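You operate a simulated robot arm through the tools that you are given. There is no shell and no other tool.

You are at the controls of a simulated robot arm. One attempt, no reset.

## Task
Get the strainer ready to open: shut inlet and outlet, vent it, drain it, then free both white latches.
Fine: wait till the level tube is empty; the lid stays on.

Only the result counts: the job must be done as asked and must still hold three seconds after the hand-in. Knocking over, shifting, dropping, spilling or breaking anything else fails it. Lids that push on must go on centred and level and be pressed home; caps that screw on are set level and turned clockwise until they are tight.

## Robot
A 7-joint arm with a two-finger parallel gripper, fixed in place. Base frame: the origin is on the floor under the middle of its stand, x ahead of it, y to its left, z up. Readings come in mm, degrees, newtons and seconds.
With the tool pointing down near the work surface it reaches from about 340 to 740 mm from the base axis. Its first joint turns from -143.0 to 143.0 degrees. Payload 3 kg.
The TCP is the grasp point between the finger pads, 30 mm short of the fingertips. In the tool frame z runs along the fingers and y along their closing line. The gripper opens to 94 mm. The fingers are 28 mm wide and 10 mm thick; the gripper's body (50 by 96 mm) begins 55 mm behind the TCP.
Orientation is told as [roll, pitch, yaw] about the base's x, y, z axes, in that order, counted from this pose: with the fingers straight down and closing along the base's y, the tool's x points along the base's -x, its y along +y and its z along -z.

## Interface
- The arm moves only by the tool arm_command. Its argument "steps" is text: rows parted by semicolons, each of 7 numbers parted by spaces: the gripper command, from -1 (fully open) to 1 (shut), values between in proportion, then the shift along the tool's x, y, z in mm, then the turn, a rotation vector about the tool's x, y, z in degrees. In form: jaw dx dy dz ax ay az; .... A call has 1 to 20 rows; each row is the pose to reach, as a shift and turn from the pose commanded when the call began, along the tool's axes at that moment. Rows are played at 5 a second. More than 50 mm and 8.6 degrees between two rows, or a gripper value outside its range, and nothing of the call is played. Where a pose cannot be reached the arm comes as near as it can. A force on the tool above 70 N (or 10 N above the force at the start of the call, whichever is more), or a blocked arm, ends the call early, and 0.2 s more pass. Each finger travels about 45 mm/s and halts on what it meets, pressing with about 30 N; the grip force reading is that of the motor and also rises with nothing between the fingers. The clock runs only during rows and for 0.2 s after the last one: add rows that repeat a pose to give the fingers time. It gives the time, the measured TCP pose, the force on the tool (base axes), the opening and the grip force at its end, in the units of the frame above (readings bear some noise), with the torque about the TCP (base axes, N m) and any sound that the robot's microphone picked up.
- Cameras (640 x 400 px; columns grow to the right, rows downward): "scene" is fixed at [48.5, 499.8, 1388.1]; the picture's right is [-0.07, -1.00, 0.00], its down [-0.75, 0.05, -0.65] and it looks along [0.65, -0.04, -0.76] (base axes); focal length 318 px, centre (320, 200). "wrist" rides on the gripper at [76, 14, -102] in the tool frame; the picture's right is [-0.18, 0.98, 0.00], its down [-0.75, -0.14, -0.64] and it looks along [-0.63, -0.12, 0.77] (tool axes); focal length 243 px, centre (320, 200).
- get_image(camera): a new picture of that camera. No time passes.
- lift_body(by): moves the trunk up (or, below 0, down) by that many mm; the arm rides with it, the base frame stays. It gives what a move gives, with no picture.
- locate(camera, pixels): for up to 12 pixels [column, row] of the newest picture of that camera ("zoom" is the newest enlarged one), the place [x, y, z] in the base frame of the surface seen there, good to about 3 mm. No time passes.
- zoom(camera, box): a new picture of the part [left, top, right, bottom] of that camera's present view, enlarged. No time passes.
- finish_job(): hands the job in; it is judged then, once.

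Unless the task says otherwise, let go and move clear before handing in.

The tools are called after "Request:" as name(argument=value, ...) on one line, values as JSON. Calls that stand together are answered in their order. arm_command: Moves the arm, as the interface text tells. Its arguments: {"type":"object","properties":{"steps":{"type":"string"}},"required":["steps"]} The other tools are called the same way: lift_body (by) moves the trunk up or down; get_image (camera) takes a picture; locate (camera, pixels) gives the place of the surface under pixels of a picture; zoom (camera, box) takes an enlarged picture of a part of a camera's view; finish_job () hands the job in.

At the start:

```text
t: 0.0
tcp_pos: [316.9, 553.6, 1134.4]
tool_rot: [0.0, 0.1, 0.0]
force: [-0.1, 0.3, -0.3]
ft_torque: [-0.02, 0.05, -0.01]
opening: 94.2
grip_force: 0.1
trunk travel left (down, up): [-225.0, 165.0]
```

scene: 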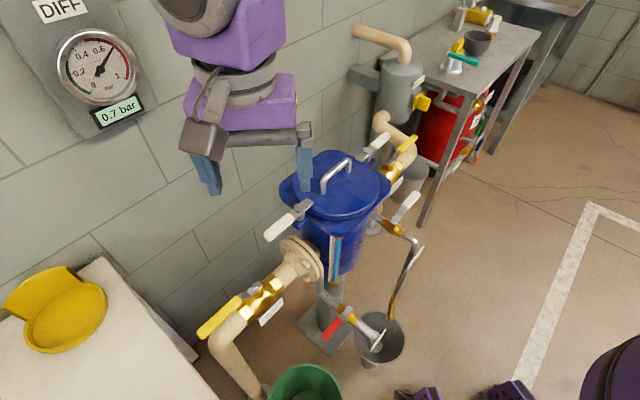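
wrist: 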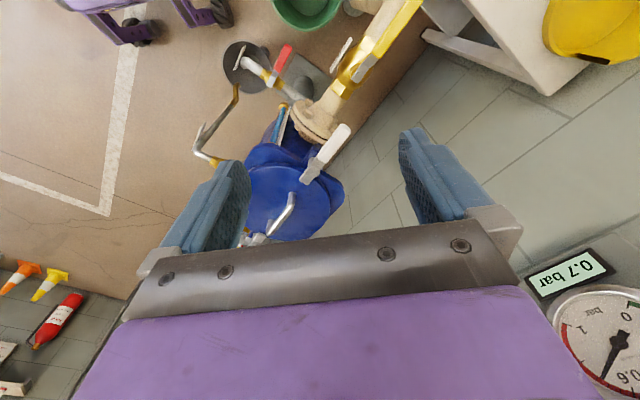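

The scene shows a blue strainer in the middle (around pixel 335,190), yellow-handled valves at (235,310) and (405,145), and vent/drain valves near (405,210) and (335,325). I'll zoom in to learn the details before moving.

Request:
zoom(camera="scene", box=[250, 110, 450, 235])

Request:
zoom(camera="scene", box=[180, 220, 440, 400])

Request:
get_image(camera="wrist")

```text
3.20 times, centred on (350, 172) of scene
```

zoom: 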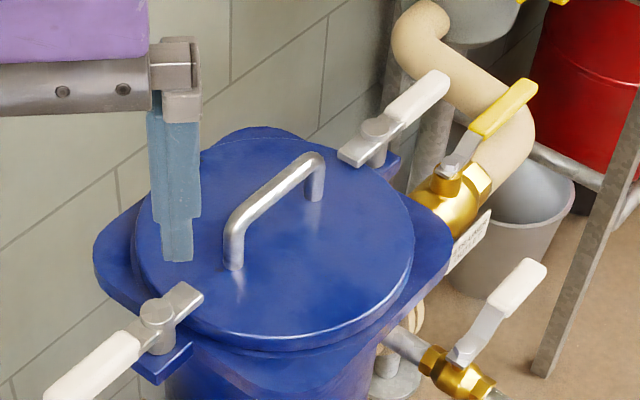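

```text
2.22 times, centred on (310, 310) of scene
```

zoom: 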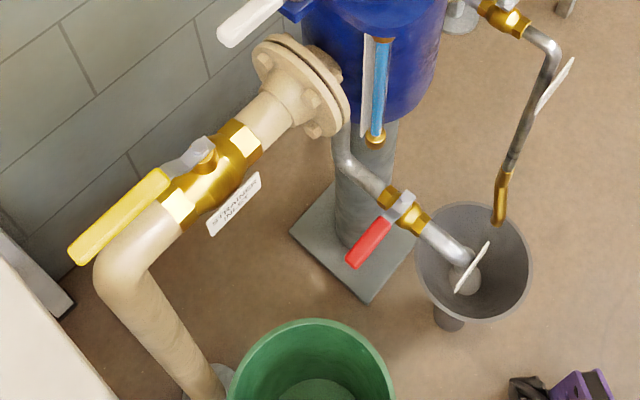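

```text
taken
```

wrist: 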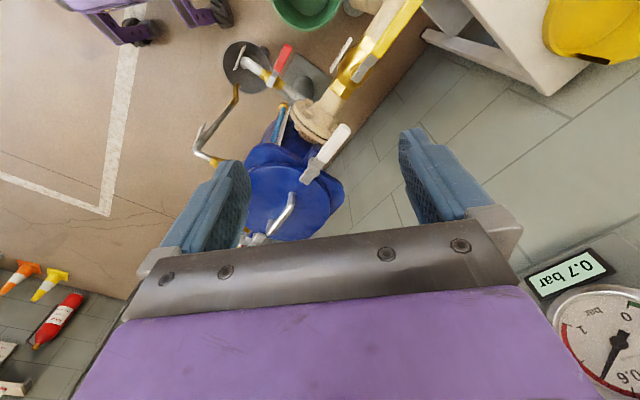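

The inlet tag reads "STRAINER INLET" under the yellow lever at (235,310). I'll read the other tags and measure the key points.

Request:
zoom(camera="scene", box=[360, 120, 440, 170])

Request:
zoom(camera="scene", box=[350, 180, 446, 240])

Request:
zoom(camera="scene", box=[310, 270, 438, 350])

Request:
zoom(camera="scene", box=[340, 10, 500, 110])

Request:
zoom(camera="scene", box=[20, 0, 180, 140])

```text
8.00 times, centred on (400, 145) of scene
```

zoom: 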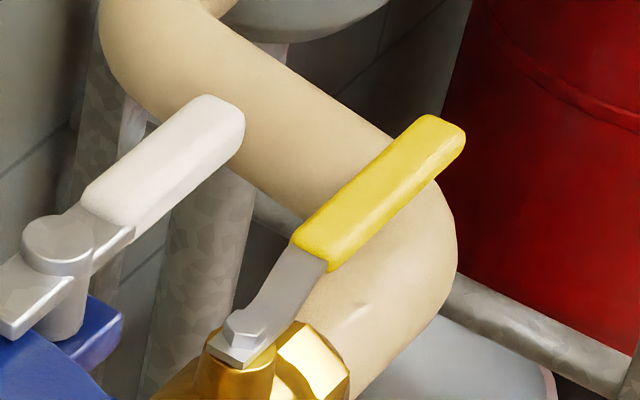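

```text
6.67 times, centred on (398, 210) of scene
```

zoom: 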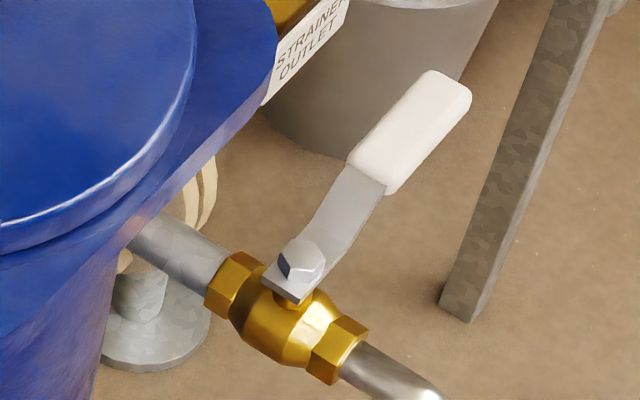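

```text
5.00 times, centred on (374, 310) of scene
```

zoom: 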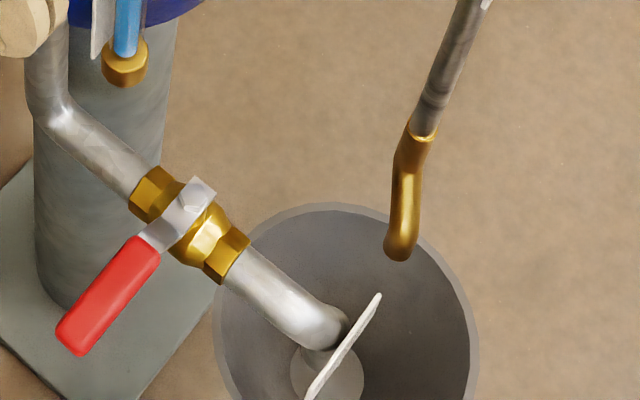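

```text
4.00 times, centred on (420, 60) of scene
```

zoom: 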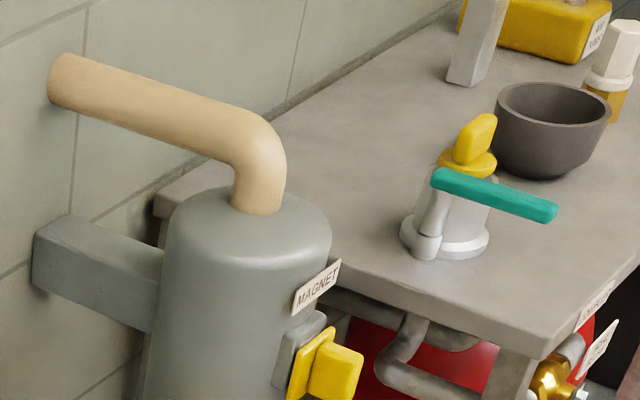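

```text
2.86 times, centred on (100, 70) of scene
```

zoom: 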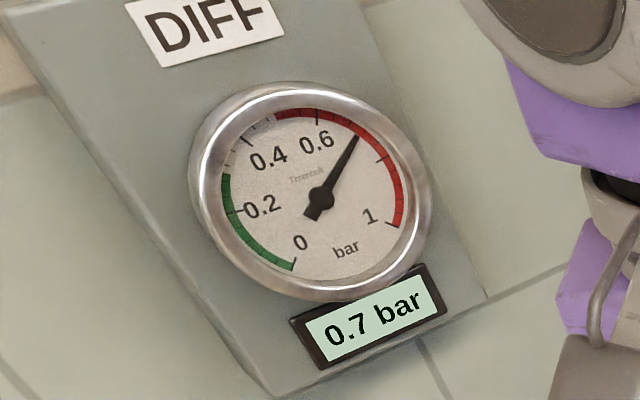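

Tags read: "STRAINER OUTLET" on the far yellow lever, the white-handled vent valve is crosswise (closed), and the red drain lever is crosswise (closed). Now I'll measure the points of each lever.

Request:
get_image(camera="scene")

Request:
locate(camera="scene", pixels=[[205, 331], [222, 318], [240, 302], [252, 290], [263, 286], [280, 275], [271, 314], [300, 255], [235, 345], [318, 375], [270, 375], [110, 300]])

Request:
locate(camera="scene", pixels=[[415, 138], [403, 148], [395, 157], [390, 161], [387, 170], [397, 170], [395, 190], [388, 150], [380, 120], [410, 160], [430, 160], [400, 180]])

Request:
locate(camera="scene", pixels=[[417, 195], [407, 207], [400, 213], [395, 219], [386, 226], [401, 233], [326, 334], [335, 325], [345, 314], [350, 309], [340, 305], [356, 318]])

Request:
locate(camera="scene", pixels=[[268, 235], [285, 222], [292, 217], [299, 208], [308, 203], [386, 136], [378, 144], [367, 150], [360, 158], [335, 190], [325, 185], [348, 165]])

```text
taken
```

scene: 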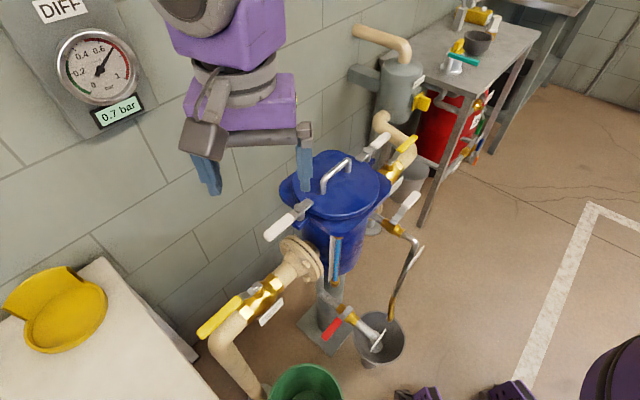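

```text
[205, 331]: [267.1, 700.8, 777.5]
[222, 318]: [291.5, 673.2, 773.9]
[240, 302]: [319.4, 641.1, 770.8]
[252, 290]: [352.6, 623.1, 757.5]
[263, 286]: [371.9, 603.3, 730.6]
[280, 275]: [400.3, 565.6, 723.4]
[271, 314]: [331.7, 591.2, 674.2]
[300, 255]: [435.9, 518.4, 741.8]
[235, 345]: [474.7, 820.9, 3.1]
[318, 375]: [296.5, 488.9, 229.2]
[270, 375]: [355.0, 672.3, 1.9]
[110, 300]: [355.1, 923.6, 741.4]
```

```text
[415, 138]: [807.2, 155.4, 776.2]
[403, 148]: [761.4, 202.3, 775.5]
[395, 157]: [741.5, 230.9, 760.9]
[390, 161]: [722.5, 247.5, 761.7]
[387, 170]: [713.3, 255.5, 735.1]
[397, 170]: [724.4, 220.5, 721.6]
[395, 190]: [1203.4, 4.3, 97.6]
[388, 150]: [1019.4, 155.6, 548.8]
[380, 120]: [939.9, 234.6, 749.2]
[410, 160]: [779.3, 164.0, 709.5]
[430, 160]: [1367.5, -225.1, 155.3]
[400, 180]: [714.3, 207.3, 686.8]
```

```text
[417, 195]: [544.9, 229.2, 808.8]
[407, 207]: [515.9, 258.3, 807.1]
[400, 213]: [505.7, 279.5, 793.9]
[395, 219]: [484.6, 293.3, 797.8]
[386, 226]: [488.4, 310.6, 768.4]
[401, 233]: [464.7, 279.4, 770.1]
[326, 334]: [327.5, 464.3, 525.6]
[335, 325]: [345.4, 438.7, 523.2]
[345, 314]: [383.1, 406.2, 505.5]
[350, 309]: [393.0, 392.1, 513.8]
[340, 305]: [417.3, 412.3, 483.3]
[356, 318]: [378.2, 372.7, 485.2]
```

```text
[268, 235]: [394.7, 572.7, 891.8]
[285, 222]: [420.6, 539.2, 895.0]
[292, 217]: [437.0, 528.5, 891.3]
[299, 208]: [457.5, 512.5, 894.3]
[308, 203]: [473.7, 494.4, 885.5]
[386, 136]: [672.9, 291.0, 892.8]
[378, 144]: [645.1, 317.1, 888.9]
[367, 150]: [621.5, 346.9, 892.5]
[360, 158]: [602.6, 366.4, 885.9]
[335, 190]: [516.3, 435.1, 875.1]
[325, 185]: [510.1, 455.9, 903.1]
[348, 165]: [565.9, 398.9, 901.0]
```

The pipe run lies along roughly (0.7,-0.7) in xy: inlet pivot ≈(355,615), outlet pivot ≈(718,247), vent pivot ≈(487,293), drain pivot ≈(390,392). Next I'll zoom for stops and latch geometry, and measure the wall and strainer body.

Request:
locate(camera="scene", pixels=[[200, 220], [240, 160], [180, 260], [330, 60], [150, 230], [340, 240], [336, 255], [320, 300], [318, 275], [375, 340], [390, 320], [355, 345]])

Request:
zoom(camera="scene", box=[225, 255, 305, 305])

Request:
zoom(camera="scene", box=[255, 190, 335, 240])

Request:
zoom(camera="scene", box=[340, 125, 404, 165])

Request:
zoom(camera="scene", box=[315, 230, 363, 290])

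```text
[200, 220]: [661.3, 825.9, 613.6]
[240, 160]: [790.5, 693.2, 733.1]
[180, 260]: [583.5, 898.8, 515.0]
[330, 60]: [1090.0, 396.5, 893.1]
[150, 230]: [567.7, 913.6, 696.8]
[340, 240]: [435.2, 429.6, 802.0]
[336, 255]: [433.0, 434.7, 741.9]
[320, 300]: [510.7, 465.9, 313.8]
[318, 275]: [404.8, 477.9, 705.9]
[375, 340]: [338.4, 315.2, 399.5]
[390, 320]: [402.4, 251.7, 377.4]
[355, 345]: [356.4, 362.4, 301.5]
```

```text
8.00 times, centred on (265, 280) of scene
```

zoom: 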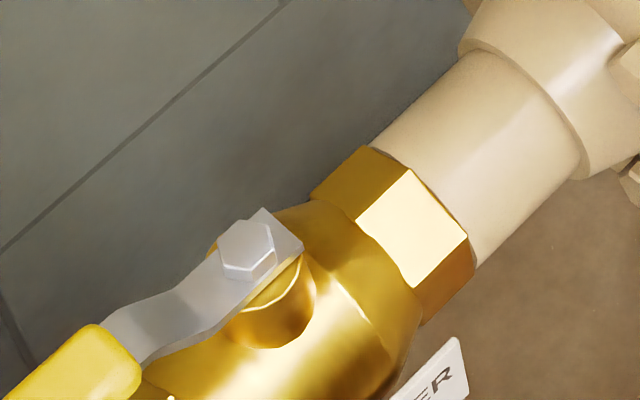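

```text
8.00 times, centred on (295, 215) of scene
```

zoom: 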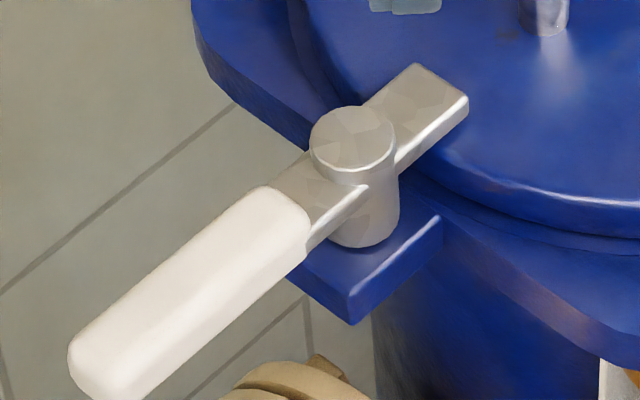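

```text
10.00 times, centred on (372, 145) of scene
```

zoom: 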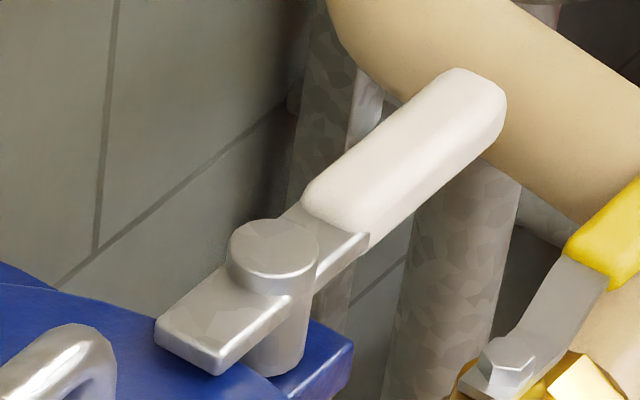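

```text
6.67 times, centred on (339, 260) of scene
```

zoom: 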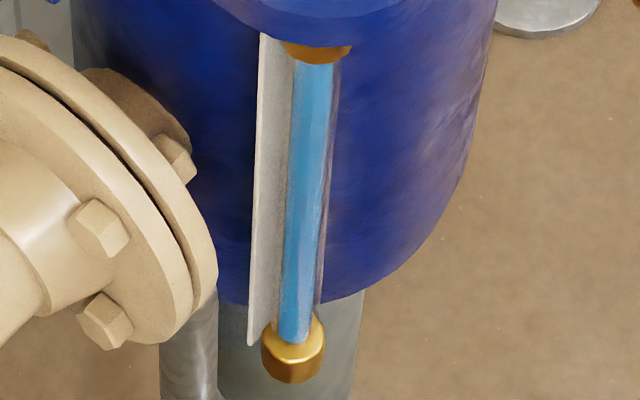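

The wall is a plane x+y≈1486, about 365 mm beyond the pipe line, so levers have room on both sides. I'll zoom onto the inlet lever for accurate pivot and handle edge positions.

Request:
zoom(camera="scene", box=[190, 270, 286, 350])

```text
5.00 times, centred on (238, 310) of scene
```

zoom: 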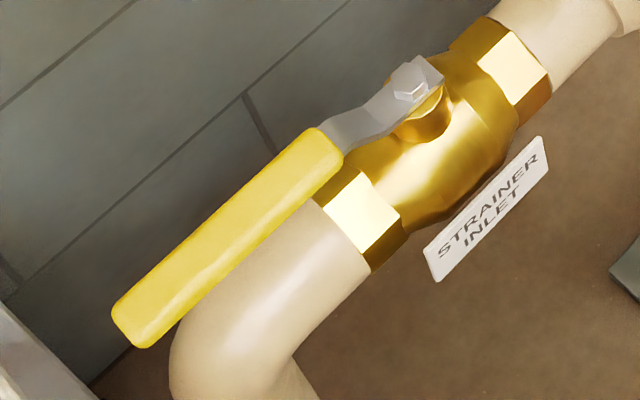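

Request:
locate(camera="zoom", pixels=[[412, 76], [118, 308], [145, 340], [130, 320], [318, 135], [335, 160], [320, 150], [230, 225], [385, 105], [430, 75], [232, 250], [215, 215]])

Request:
zoom(camera="scene", box=[376, 125, 424, 185])

```text
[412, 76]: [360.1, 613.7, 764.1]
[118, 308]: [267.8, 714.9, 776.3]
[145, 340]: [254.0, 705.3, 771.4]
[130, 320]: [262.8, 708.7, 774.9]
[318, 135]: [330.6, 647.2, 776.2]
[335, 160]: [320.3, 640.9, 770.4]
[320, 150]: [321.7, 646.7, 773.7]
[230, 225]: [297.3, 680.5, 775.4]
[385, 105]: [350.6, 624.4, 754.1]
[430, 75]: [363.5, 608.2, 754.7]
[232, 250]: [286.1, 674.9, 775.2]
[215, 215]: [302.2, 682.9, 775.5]
```

```text
6.67 times, centred on (400, 155) of scene
```

zoom: 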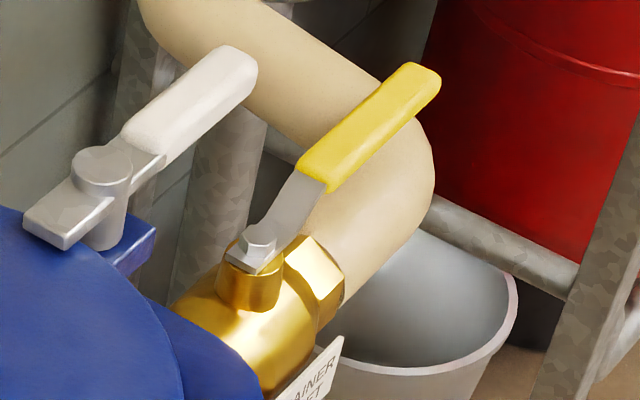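

Request:
locate(camera="zoom", pixels=[[258, 238], [415, 66], [437, 82], [300, 165], [330, 183], [370, 125], [240, 65], [165, 115], [102, 160], [45, 225], [150, 235], [240, 265]])

Request:
zoom(camera="scene", box=[370, 180, 434, 240])

```text
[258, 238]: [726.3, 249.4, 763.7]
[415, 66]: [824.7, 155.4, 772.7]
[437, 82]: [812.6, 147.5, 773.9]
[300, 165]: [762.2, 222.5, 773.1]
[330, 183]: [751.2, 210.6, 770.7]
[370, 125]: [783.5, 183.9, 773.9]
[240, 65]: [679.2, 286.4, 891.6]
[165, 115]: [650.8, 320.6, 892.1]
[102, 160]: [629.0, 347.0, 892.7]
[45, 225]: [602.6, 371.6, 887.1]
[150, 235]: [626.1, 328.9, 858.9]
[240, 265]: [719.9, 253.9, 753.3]
```

```text
6.67 times, centred on (402, 210) of scene
```

zoom: 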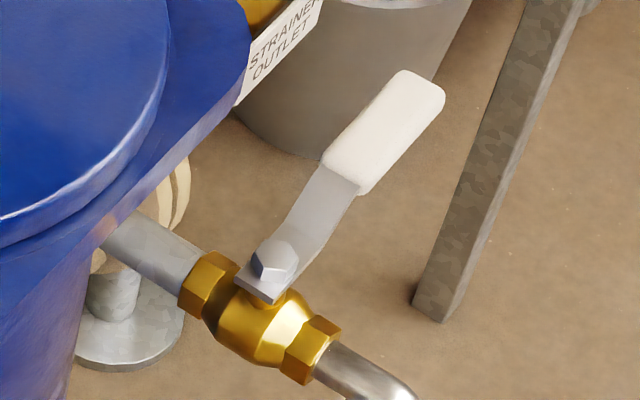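

Request:
locate(camera="zoom", pixels=[[273, 258], [405, 73], [440, 98], [325, 160], [363, 190], [385, 130], [205, 285], [310, 350], [145, 240], [385, 385], [250, 285], [320, 210]])

Request:
zoom(camera="scene", box=[310, 280, 390, 360])

```text
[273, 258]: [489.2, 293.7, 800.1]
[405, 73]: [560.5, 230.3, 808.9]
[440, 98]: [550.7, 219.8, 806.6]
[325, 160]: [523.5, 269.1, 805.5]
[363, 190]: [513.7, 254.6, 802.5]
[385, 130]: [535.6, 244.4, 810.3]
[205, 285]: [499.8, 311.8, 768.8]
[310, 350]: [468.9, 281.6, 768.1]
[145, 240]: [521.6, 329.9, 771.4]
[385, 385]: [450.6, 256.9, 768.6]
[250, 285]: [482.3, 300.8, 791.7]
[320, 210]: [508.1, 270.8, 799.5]
```

```text
5.00 times, centred on (350, 320) of scene
```

zoom: 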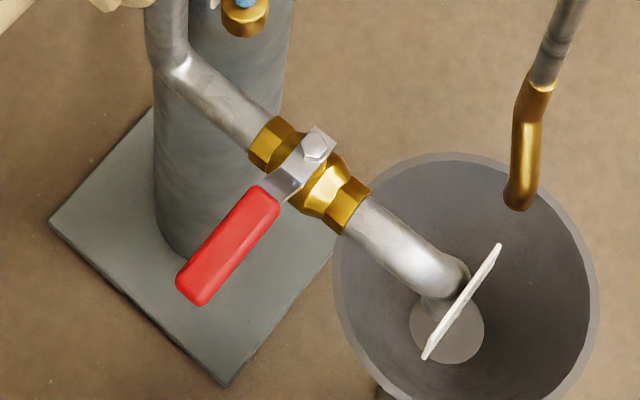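

Request:
locate(camera="zoom", pixels=[[318, 148], [183, 275], [200, 300], [258, 192], [275, 208], [230, 240], [260, 150], [355, 205], [180, 75], [460, 285], [345, 195], [200, 110]])

Request:
zoom(camera="scene", box=[256, 185, 336, 245])

```text
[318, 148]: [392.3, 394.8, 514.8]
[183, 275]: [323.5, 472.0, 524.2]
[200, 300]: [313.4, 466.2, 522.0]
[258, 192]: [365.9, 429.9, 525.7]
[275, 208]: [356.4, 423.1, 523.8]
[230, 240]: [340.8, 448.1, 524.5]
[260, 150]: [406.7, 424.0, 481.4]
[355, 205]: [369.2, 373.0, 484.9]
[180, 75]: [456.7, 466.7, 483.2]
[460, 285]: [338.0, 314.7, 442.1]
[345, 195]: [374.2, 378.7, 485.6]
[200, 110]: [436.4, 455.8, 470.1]
```

```text
6.67 times, centred on (296, 215) of scene
```

zoom: 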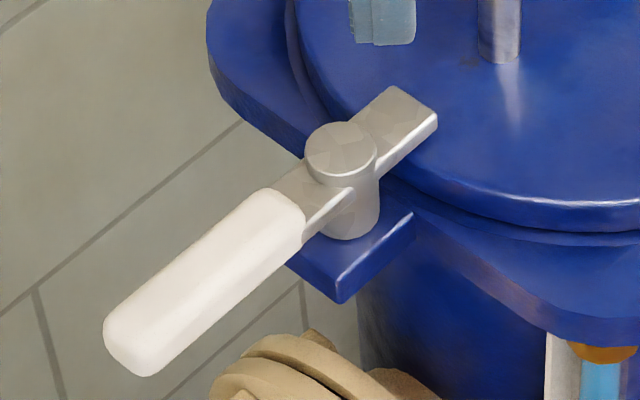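

Request:
locate(camera="zoom", pixels=[[340, 148], [110, 320], [145, 370], [265, 195], [300, 235], [400, 95], [430, 125], [395, 140], [335, 200], [190, 275], [345, 225], [200, 300]])

```text
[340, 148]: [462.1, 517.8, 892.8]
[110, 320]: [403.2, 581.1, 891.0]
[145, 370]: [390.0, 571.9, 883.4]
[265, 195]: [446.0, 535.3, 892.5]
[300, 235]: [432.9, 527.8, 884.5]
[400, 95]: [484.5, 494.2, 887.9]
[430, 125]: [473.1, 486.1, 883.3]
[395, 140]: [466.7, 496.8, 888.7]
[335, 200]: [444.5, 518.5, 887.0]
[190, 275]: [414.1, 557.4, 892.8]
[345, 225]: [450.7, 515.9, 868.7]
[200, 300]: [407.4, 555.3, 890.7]
```

Measurements: inlet pivot ≈(360,614,760) with handle tip ≈(261,710), handle top z≈776; it lies along the pipe (open). I'll lower the trunk by 120 mm first, since all levers are well below the present tool height.

Request:
lift_body(by=-120)

```text
t: 1.5
tcp_pos: [316.3, 548.9, 1015.7]
tool_rot: [0.3, 0.1, 0.0]
force: [0.1, 0.3, 0.3]
ft_torque: [0.0, 0.01, 0.03]
opening: 93.9
grip_force: 0.0
trunk travel left (down, up): [-105.0, 285.0]
```

The trunk is at 1015.7 TCP height with no contact. Next I move above the inlet lever's handle (291, 680) while turning the tool so that its fingers straddle the lever (closing line across the pipe).

Request:
arm_command(steps="-0.28 3 16 17 0 0 5.6; -0.28 6 33 34 0 0 11.3; -0.28 9 49 50 0 0 16.9; -0.28 12 66 67 0 0 22.5; -0.28 15 82 84 0 0 28.1; -0.28 19 98 101 0 0 33.8; -0.28 22 115 118 0 0 39.4; -0.28 25 131 135 0 0 45; -0.28 25 131 135 0 0 45; -0.28 25 131 135 0 0 45")

Request:
get_image(camera="scene")

Request:
get_image(camera="wrist")

```text
t: 3.7
tcp_pos: [291.2, 680.9, 881.4]
tool_rot: [0.1, 0.0, -45.1]
force: [0.3, -0.1, 0.9]
ft_torque: [0.0, 0.0, 0.0]
opening: 60.2
grip_force: 0.1
trunk travel left (down, up): [-105.0, 285.0]
```

```text
taken
```

scene: 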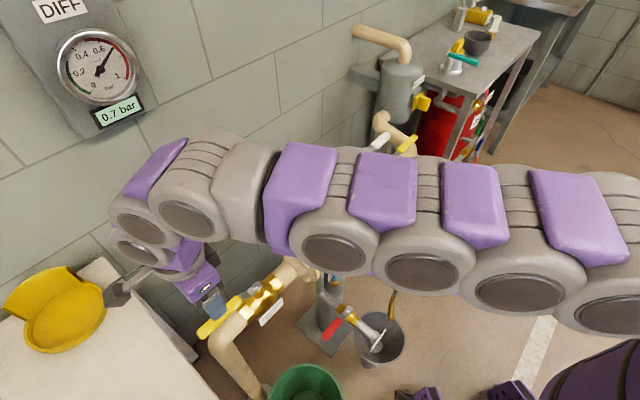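

```text
taken
```

wrist: 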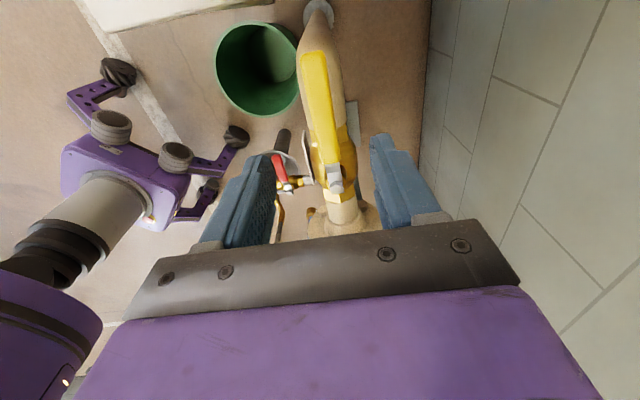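

The tool is at (291,681,881) and the wrist view shows the yellow lever between the open fingers (pixel 325,110). I'll check the arm link heights and then lower around the lever.

Request:
locate(camera="scene", pixels=[[190, 185], [250, 180], [310, 165], [390, 180], [475, 195], [560, 210], [620, 220], [150, 210], [200, 280], [215, 295], [300, 250]])

Request:
locate(camera="wrist", pixels=[[312, 55], [327, 120], [335, 150], [335, 180], [310, 130], [345, 125]])

```text
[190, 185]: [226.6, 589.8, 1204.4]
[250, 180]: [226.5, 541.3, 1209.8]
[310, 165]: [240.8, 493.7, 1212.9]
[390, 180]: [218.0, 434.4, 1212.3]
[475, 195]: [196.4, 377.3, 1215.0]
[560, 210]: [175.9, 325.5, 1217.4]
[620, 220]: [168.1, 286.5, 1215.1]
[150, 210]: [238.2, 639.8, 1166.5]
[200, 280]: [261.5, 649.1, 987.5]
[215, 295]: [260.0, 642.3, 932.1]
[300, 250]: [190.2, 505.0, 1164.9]
```

```text
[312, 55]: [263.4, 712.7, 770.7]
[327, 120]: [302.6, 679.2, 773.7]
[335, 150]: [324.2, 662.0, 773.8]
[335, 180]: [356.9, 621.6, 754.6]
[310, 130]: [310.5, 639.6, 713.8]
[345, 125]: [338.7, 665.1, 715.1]
```

The arm links run level at z≈1150–1215, well clear of the strainer. The lever is centred on v≈687 where the tool is, so I lower 105 mm straight down and narrow the fingers around it.

Request:
arm_command(steps="-0.28 0 0 35 0 0 0; -0.28 0 0 70 0 0 0; -0.28 0 0 95 0 0 0; -0.28 0 0 106 0 0 0; -0.1 0 0 106 0 0 0; 0.06 0 0 106 0 0 0; 0.06 0 0 106 0 0 0; 0.06 0 0 106 0 0 0")

Request:
get_image(camera="wrist")

Request:
zoom(camera="scene", box=[160, 240, 320, 340])

```text
t: 5.5
tcp_pos: [287.3, 678.9, 775.2]
tool_rot: [0.0, 0.1, -45.0]
force: [-0.5, 0.3, -0.3]
ft_torque: [-0.01, -0.01, 0.0]
opening: 44.2
grip_force: 0.1
out of reach, approached as far as the arm can: row 3, 4, 5, 6, 7, 8
trunk travel left (down, up): [-105.0, 285.0]
```

```text
taken
```

wrist: 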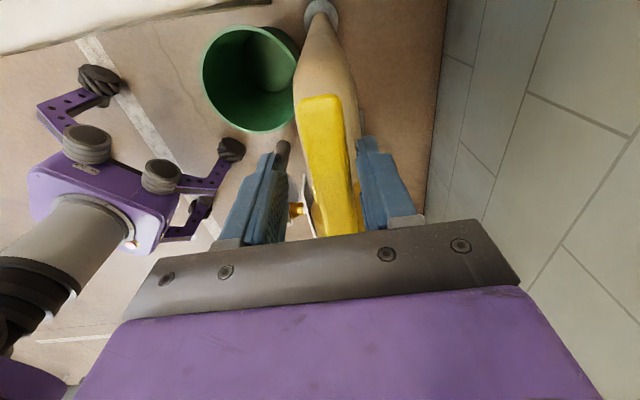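

```text
4.00 times, centred on (240, 290) of scene
```

zoom: 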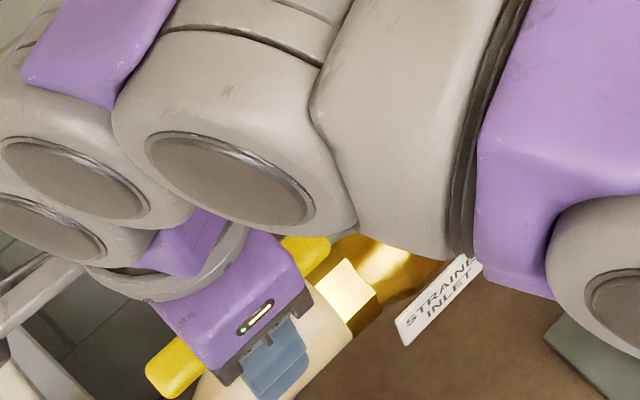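

The fingers straddle the handle (yellow at pixel 325,160), with the tool at the arm's reach limit but in place. I'll test the turning direction gently: swing toward the robot side about the pivot by up to 10° and watch the force.

Request:
arm_command(steps="0.06 0 -4.2 0 0 0 -2.5; 0.06 -0.4 -8.5 0 0 0 -5; 0.06 -0.8 -12.7 0 0 0 -7.5; 0.06 -1.5 -16.9 0 0 0 -10; 0.06 -1.5 -16.9 0 0 0 -10")

Request:
get_image(camera="wrist")

```text
t: 6.7
tcp_pos: [274.9, 662.0, 775.0]
tool_rot: [0.1, 0.0, -35.0]
force: [-0.8, 0.3, 1.1]
ft_torque: [-0.02, 0.05, 0.02]
opening: 44.0
grip_force: 0.1
trunk travel left (down, up): [-105.0, 285.0]
```

```text
taken
```

wrist: 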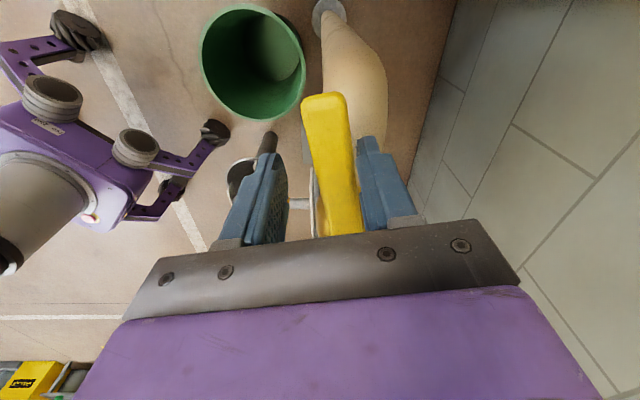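

The lever followed the swing with only about 1 N, so it turns toward the robot side. I'll continue the arc about the pivot up to about 87° of tool angle.

Request:
arm_command(steps="0.06 -1.8 -11.8 0 0 0 -7; 0.06 -5 -23.3 0 0 0 -14; 0.06 -9.6 -34.3 0 0 0 -21; 0.06 -15.5 -44.6 0 0 0 -28; 0.06 -22.6 -54.2 0 0 0 -35; 0.06 -30.8 -62.8 0 0 0 -42; 0.06 -40 -70.4 0 0 0 -49; 0.06 -50.1 -76.8 0 0 0 -56; 0.06 -60.8 -81.9 0 0 0 -63; 0.06 -72.1 -85.6 0 0 0 -70; 0.06 -83.8 -88 0 0 0 -77; 0.06 -83.8 -88 0 0 0 -77")

Request:
get_image(camera="wrist")

Request:
get_image(camera="scene")

```text
t: 9.3
tcp_pos: [293.9, 541.8, 774.7]
tool_rot: [0.1, -0.1, 42.0]
force: [0.2, -0.2, 0.1]
ft_torque: [0.0, -0.03, 0.01]
opening: 44.5
grip_force: 0.1
trunk travel left (down, up): [-105.0, 285.0]
```

```text
taken
```

wrist: 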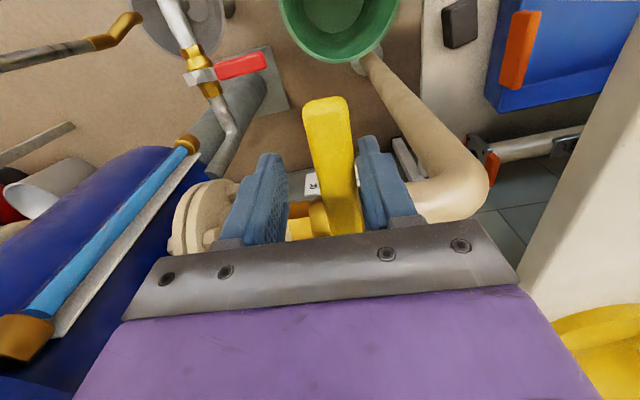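

```text
taken
```

scene: 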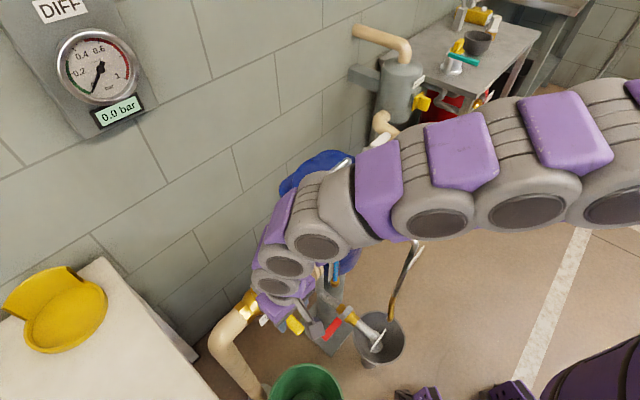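

The DIFF gauge has dropped to 0.0 bar, so the inlet is mostly shut; the lever is at about 85°. I'll push on in small steps until I feel the end stop.

Request:
arm_command(steps="0.06 -0.4 -3.4 0 0 0 -2; 0.06 -0.8 -6.8 0 0 0 -4; 0.06 -1.4 -10.1 0 0 0 -6; 0.06 -1.4 -10.1 0 0 0 -6")

Request:
get_image(camera="wrist")

```text
t: 10.3
tcp_pos: [301.2, 536.1, 775.0]
tool_rot: [0.2, -0.2, 48.1]
force: [-8.7, 9.4, 3.7]
ft_torque: [0.12, 0.06, -0.19]
opening: 51.7
grip_force: 6.4
trunk travel left (down, up): [-105.0, 285.0]
```

```text
taken
```

wrist: 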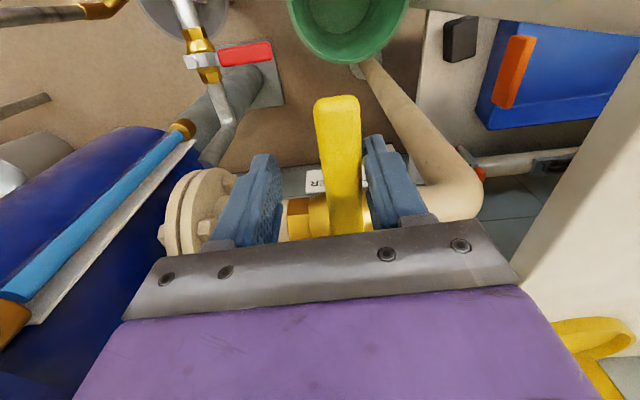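

The force rose to about 13 N and the finger was pushed back, so the inlet lever is against its closed stop. I'll back off, open, and rise clear, then check the picture.

Request:
arm_command(steps="0.06 0 6 0 0 0 0; -0.2 0 7 0 0 0 0; -0.2 0 7 0 0 0 0; -0.2 0 7 -40 0 0 0; -0.2 0 7 -80 0 0 0; -0.2 0 7 -120 0 0 0; -0.2 0 7 -165 0 0 0; -0.2 0 7 -210 0 0 0; -0.2 40 7 -215 0 0 0; -0.2 90 7 -215 0 0 0; -0.2 140 7 -215 0 0 0; -0.2 190 7 -215 0 0 0")

Request:
get_image(camera="scene")

Request:
get_image(camera="wrist")

```text
t: 12.9
tcp_pos: [261.1, 363.3, 965.1]
tool_rot: [0.7, 3.7, 35.5]
force: [-0.8, 0.6, 1.5]
ft_torque: [-0.03, 0.0, -0.01]
opening: 56.3
grip_force: 0.0
trunk travel left (down, up): [-105.0, 285.0]
stopped in row 12: the arm was blocked; the commanded pose is now the measured one
```

```text
taken
```

scene: 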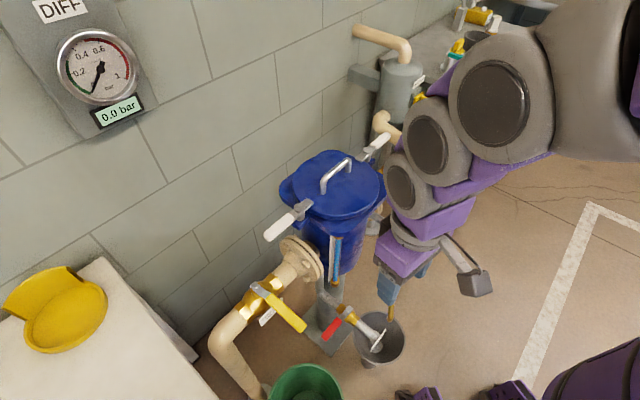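

```text
taken
```

wrist: 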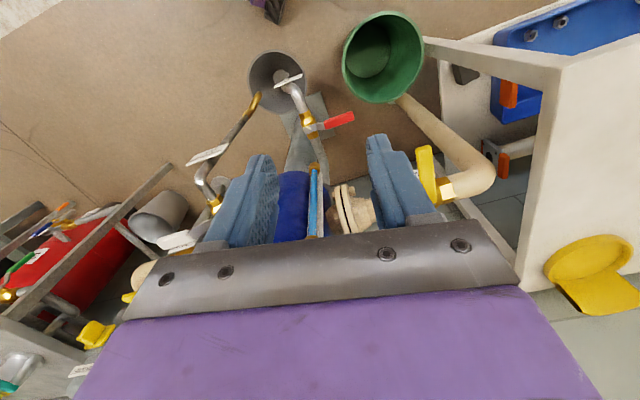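

The inlet lever now lies crosswise at (280,305). The arm blocked slightly when folding close in (a joint limit), no contact. Next, the outlet: I'll move the hand clear toward it at a safe height, so I first check what's visible there.

Request:
arm_command(steps="0 -20 0 -20 0 0 0; 0 -40 0 -50 0 0 5; 0 -50 -30 -90 0 0 12; 0 -50 -70 -120 0 0 19; 0 -50 -110 -140 0 0 26; 0 -50 -150 -140 0 0 33; 0 -50 -190 -140 0 0 35; 0 -50 -190 -140 0 0 35")

Request:
get_image(camera="scene")

```text
refused: row 3 steps farther than a row can; nothing moved
```

```text
taken
```

scene: 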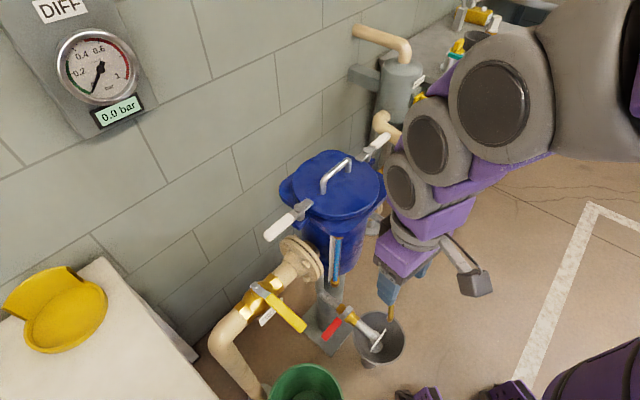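

The row spacing was just over the limit. I'll redo it: straighten the tool and rise a little first, then move across to the outlet side.

Request:
arm_command(steps="0 -15 0 -20 0.7 -3.7 0; 0 -30 0 -50 0.7 -3.7 0; 0 -30 0 -60 0.7 -3.7 0; 0 -30 0 -60 0.7 -3.7 0")

```text
t: 13.9
tcp_pos: [287.5, 387.8, 1023.6]
tool_rot: [-0.4, -0.4, 35.8]
force: [0.0, -0.5, -0.8]
ft_torque: [0.0, 0.02, -0.01]
opening: 46.7
grip_force: 0.1
trunk travel left (down, up): [-105.0, 285.0]
```

Request:
arm_command(steps="0.5 -12.7 -41.7 2.7 0 0 4; 1 -25.4 -83.5 5.3 0 0 8; 1 -38.1 -125.2 8 0 0 12; 1 -50.8 -167 10.7 0 0 16; 1 -63.5 -208.7 13.3 0 0 20; 1 -76.2 -250.5 16 0 0 24; 1 -88.9 -292.2 18.7 0 0 28; 1 -101.6 -334 21.3 0 0 32; 1 -114.3 -375.7 24 0 0 35.8; 1 -114.3 -375.7 24 0 0 35.8")

Request:
get_image(camera="scene")

Request:
get_image(camera="wrist")

```text
t: 16.1
tcp_pos: [601.6, 147.0, 999.9]
tool_rot: [-0.2, -0.2, -0.2]
force: [0.0, 0.2, 0.1]
ft_torque: [-0.01, -0.02, 0.02]
opening: 0.0
grip_force: 29.8
trunk travel left (down, up): [-105.0, 285.0]
```

```text
taken
```

scene: 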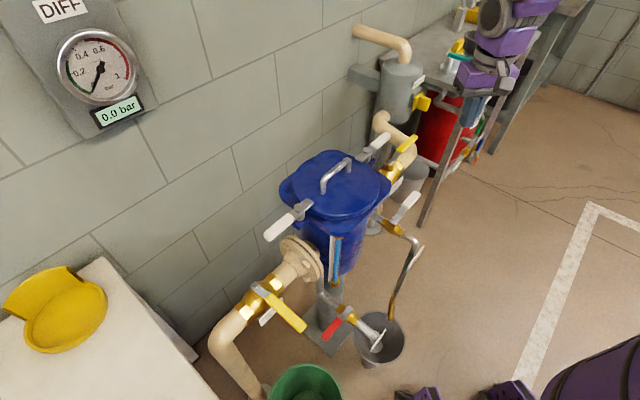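

```text
taken
```

wrist: 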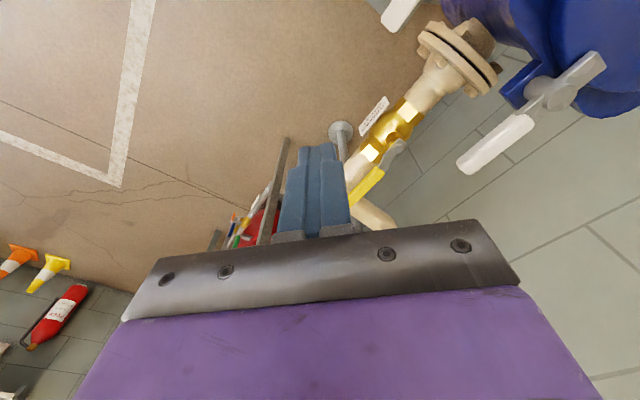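

The hand is at (602,147,1000), closed. I'll measure the outlet pipe, the table edge, and the table's leg near the outlet lever, to keep clear.

Request:
zoom(camera="scene", box=[360, 90, 456, 180])

Request:
zoom(camera="wrist", box=[320, 60, 480, 240])

```text
4.44 times, centred on (408, 135) of scene
```

zoom: 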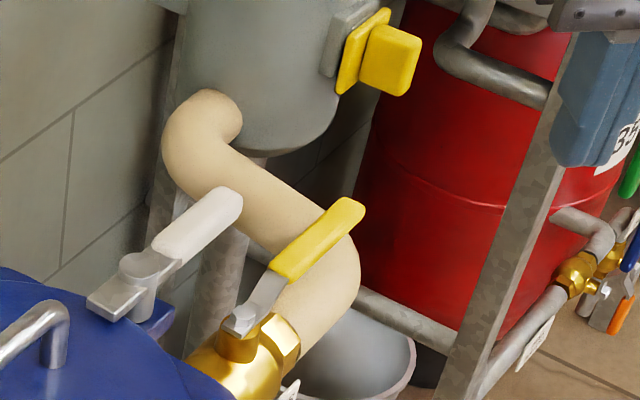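

```text
2.22 times, centred on (400, 150) of wrist
```

zoom: 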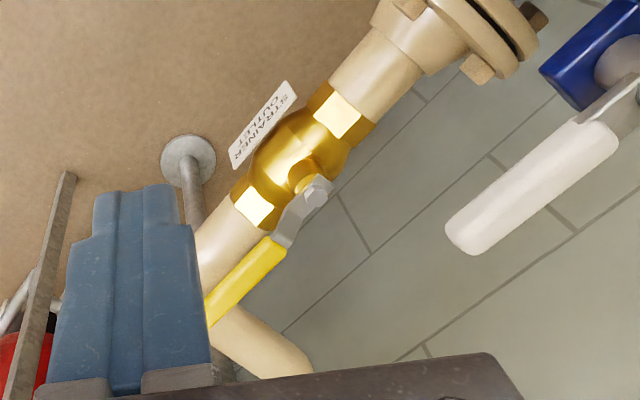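

Request:
locate(camera="scene", pixels=[[408, 165], [412, 155], [398, 138], [390, 132], [383, 125], [436, 185], [450, 140], [462, 105], [440, 95], [470, 95], [400, 100], [430, 110]])

Request:
locate(camera="zoom", pixels=[[316, 190], [270, 255], [235, 300], [225, 250], [240, 335], [290, 230], [255, 215], [535, 190], [490, 225], [300, 215], [280, 255], [40, 260]])

```text
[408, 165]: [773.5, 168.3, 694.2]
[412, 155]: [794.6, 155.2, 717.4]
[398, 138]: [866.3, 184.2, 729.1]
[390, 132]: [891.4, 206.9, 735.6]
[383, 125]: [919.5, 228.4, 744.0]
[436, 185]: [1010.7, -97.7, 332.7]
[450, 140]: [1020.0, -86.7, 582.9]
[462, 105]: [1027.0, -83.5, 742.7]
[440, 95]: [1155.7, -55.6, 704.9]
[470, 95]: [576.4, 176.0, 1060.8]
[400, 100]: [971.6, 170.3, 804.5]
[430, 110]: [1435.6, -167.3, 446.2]
```

```text
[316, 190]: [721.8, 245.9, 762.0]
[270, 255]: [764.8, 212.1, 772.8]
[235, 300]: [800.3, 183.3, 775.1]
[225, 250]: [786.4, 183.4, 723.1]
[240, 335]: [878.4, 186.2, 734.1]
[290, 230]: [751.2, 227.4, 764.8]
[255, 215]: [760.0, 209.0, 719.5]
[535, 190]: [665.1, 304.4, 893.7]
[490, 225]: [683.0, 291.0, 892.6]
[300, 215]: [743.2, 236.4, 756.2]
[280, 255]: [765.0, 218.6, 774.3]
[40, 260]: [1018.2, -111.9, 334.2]
```

The outlet pipe's top is z≈723, the outlet handle sits at z≈760–775 on u≈382–472. It lies about 820 mm out, so I'll lean the tool outward by 25° and first go above the wall side of the handle, with closed fingers as a peg.

Request:
arm_command(steps="1 -34 11.5 18 0 -4.2 0; 1 -68 23 36 0 -8.4 0; 1 -102 35 54 0 -12.6 0; 1 -136 46.5 72 0 -16.8 0; 1 -170 58 96 0 -21 0; 1 -205 70 125 0 -25 0; 1 -205 70 125 0 -25 0; 1 -205 70 125 0 -25 0")

Request:
get_image(camera="scene")

Request:
get_image(camera="wrist")

```text
t: 17.9
tcp_pos: [807.3, 214.6, 875.9]
tool_rot: [0.0, -25.3, 0.0]
force: [-0.4, -0.5, 0.4]
ft_torque: [0.01, -0.01, 0.02]
opening: 0.0
grip_force: 29.8
trunk travel left (down, up): [-105.0, 285.0]
```

```text
taken
```

scene: 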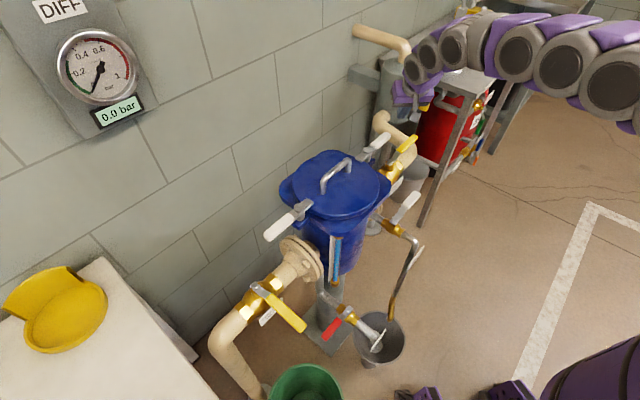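

```text
taken
```

wrist: 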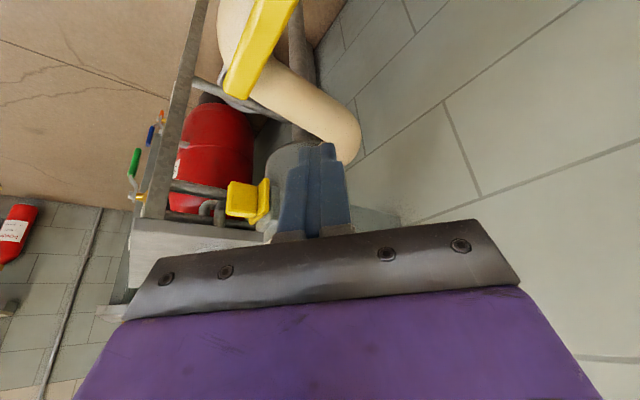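

Reached (807,215,876) leaning 25°. The wrist view shows the outlet lever at (258,45) and pipe bend at (320,115). I'll measure surrounding parts before going down.

Request:
locate(camera="wrist", pixels=[[290, 155], [245, 200], [330, 120], [340, 150], [300, 95], [265, 30], [240, 85], [285, 5], [150, 240], [290, 200], [268, 185], [265, 85]])

Request:
zoom(camera="scene", box=[350, 60, 478, 180])

```text
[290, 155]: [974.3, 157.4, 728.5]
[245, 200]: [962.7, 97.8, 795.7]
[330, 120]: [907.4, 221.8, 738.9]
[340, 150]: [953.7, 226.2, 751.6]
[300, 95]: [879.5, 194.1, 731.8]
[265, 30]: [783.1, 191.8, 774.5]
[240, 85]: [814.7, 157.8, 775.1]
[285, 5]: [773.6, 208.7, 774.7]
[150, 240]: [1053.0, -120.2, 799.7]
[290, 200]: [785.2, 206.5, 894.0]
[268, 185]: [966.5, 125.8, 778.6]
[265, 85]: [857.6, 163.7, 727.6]
```

```text
3.33 times, centred on (414, 120) of scene
```

zoom: 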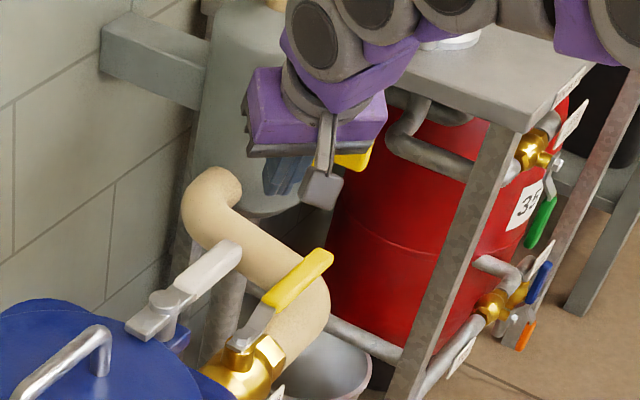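

The magnet filter begins at x≈965, so there's over 100 mm to spare. I'll go straight down 106 mm on the wall side of the outlet handle.

Request:
arm_command(steps="1 15 1 32 0 0 0; 1 30 2 64 0 0 0; 1 40 2.5 84 0 0 0; 1 45.3 2.5 95.8 0 0 0; 1 45.3 2.5 95.8 0 0 0")

Request:
get_image(camera="wrist")

Request:
zoom(camera="scene", box=[350, 80, 478, 180])

```text
t: 19.1
tcp_pos: [807.8, 218.5, 770.2]
tool_rot: [-0.1, -25.3, -0.2]
force: [0.3, 0.1, 0.1]
ft_torque: [-0.02, 0.01, -0.02]
opening: 0.0
grip_force: 30.8
trunk travel left (down, up): [-105.0, 285.0]
```

```text
taken
```

wrist: 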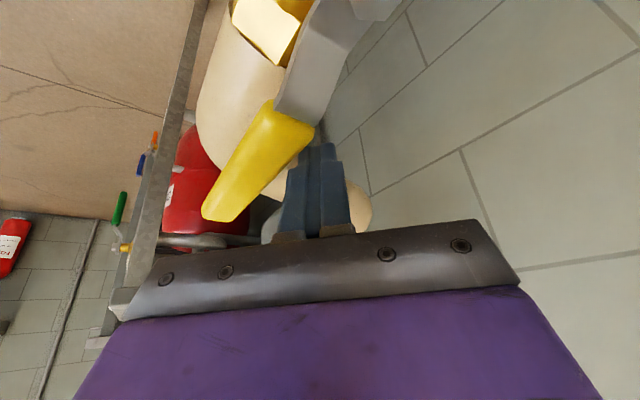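

```text
4.00 times, centred on (414, 130) of scene
```

zoom: 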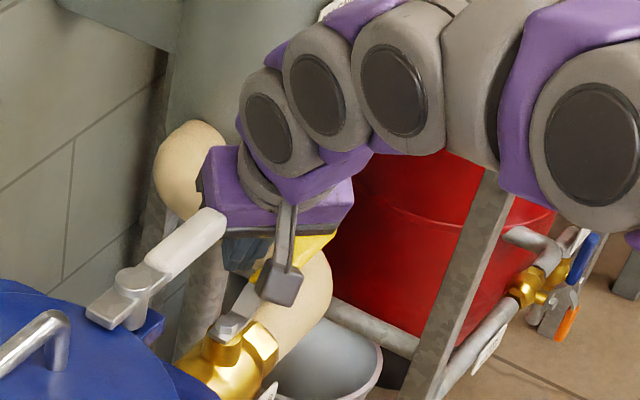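

The peg (finger at 318,190) is on the wall side of the outlet handle. I'll push gently for the first 10° toward the robot side and check the force.

Request:
arm_command(steps="1 6.9 -8 -3.2 0 0 0; 1 10.2 -14.2 -4.8 0 0 0; 1 13.6 -20.4 -6.4 0 0 0; 1 13.6 -20.4 -6.4 0 0 0")

Request:
get_image(camera="wrist")

```text
t: 20.1
tcp_pos: [792.9, 198.5, 769.1]
tool_rot: [-0.1, -25.3, -0.1]
force: [-0.2, -0.5, 0.5]
ft_torque: [-0.01, 0.04, -0.01]
opening: 0.0
grip_force: 30.1
trunk travel left (down, up): [-105.0, 285.0]
```

```text
taken
```

wrist: 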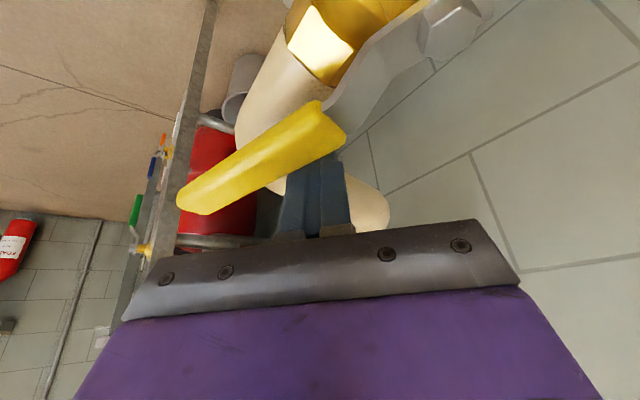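

The outlet lever turns freely (force under 1 N). I'll carry the arc on to about 85°, bringing the tool gradually more upright.

Request:
arm_command(steps="1 8.9 -11.2 -4.2 0 1.5 0; 1 20 -20.4 -9.4 0 3 0; 1 32.8 -27.4 -15.5 0 5 0; 1 45.5 -31.8 -21.5 0 7 0; 1 57.5 -34 -27.2 0 9 0; 1 70.1 -33.8 -33.1 0 11 0; 1 83 -30.9 -39.2 0 12 0; 1 89.3 -28.5 -42.2 0 13 0; 1 89.3 -28.5 -42.2 0 13 0")

Request:
get_image(camera="wrist")

Request:
get_image(camera="scene")

```text
t: 22.1
tcp_pos: [693.4, 168.8, 770.5]
tool_rot: [-0.1, -12.4, -0.2]
force: [13.1, -5.9, -0.7]
ft_torque: [-0.01, 0.04, -0.11]
opening: 0.1
grip_force: 29.8
trunk travel left (down, up): [-105.0, 285.0]
```

```text
taken
```

wrist: 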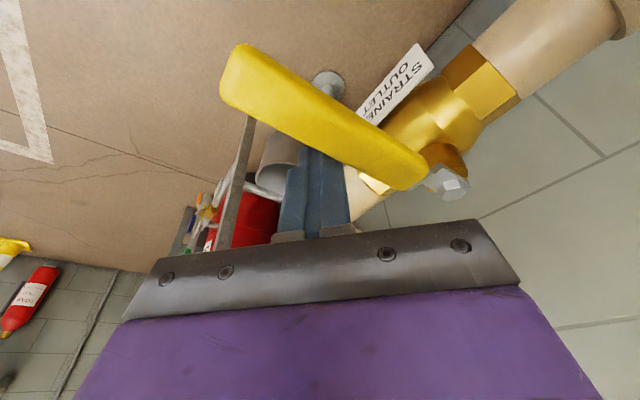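

```text
taken
```

scene: 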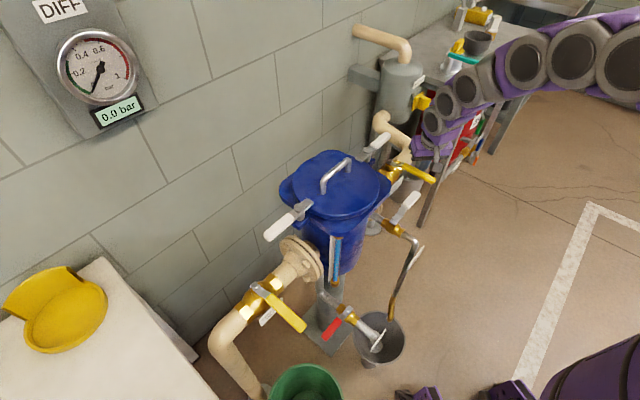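

The reaction reads about 14 N along the pipe, which suggests the outlet lever has met its stop. I'll measure its direction and the inlet's.

Request:
zoom(camera="scene", box=[370, 130, 450, 200])

Request:
locate(camera="wrist", pixels=[[240, 50], [225, 95], [420, 160], [405, 185], [320, 120], [450, 182], [232, 72], [412, 172]])

Request:
locate(camera="scene", pixels=[[303, 322], [297, 329], [270, 296], [265, 303], [256, 286], [285, 313]])

```text
5.71 times, centred on (410, 165) of scene
```

zoom: 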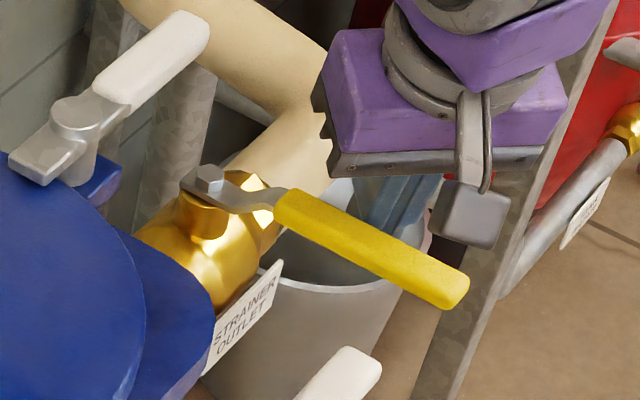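

```text
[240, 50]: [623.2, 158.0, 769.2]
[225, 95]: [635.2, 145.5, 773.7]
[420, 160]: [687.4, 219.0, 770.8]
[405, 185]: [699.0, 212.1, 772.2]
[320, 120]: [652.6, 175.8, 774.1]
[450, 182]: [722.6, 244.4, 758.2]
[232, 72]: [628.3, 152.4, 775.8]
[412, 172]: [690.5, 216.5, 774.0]
```

```text
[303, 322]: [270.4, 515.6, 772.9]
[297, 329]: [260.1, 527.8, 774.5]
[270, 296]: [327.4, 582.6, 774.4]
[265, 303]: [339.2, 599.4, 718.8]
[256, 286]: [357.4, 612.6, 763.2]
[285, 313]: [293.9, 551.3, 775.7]
```

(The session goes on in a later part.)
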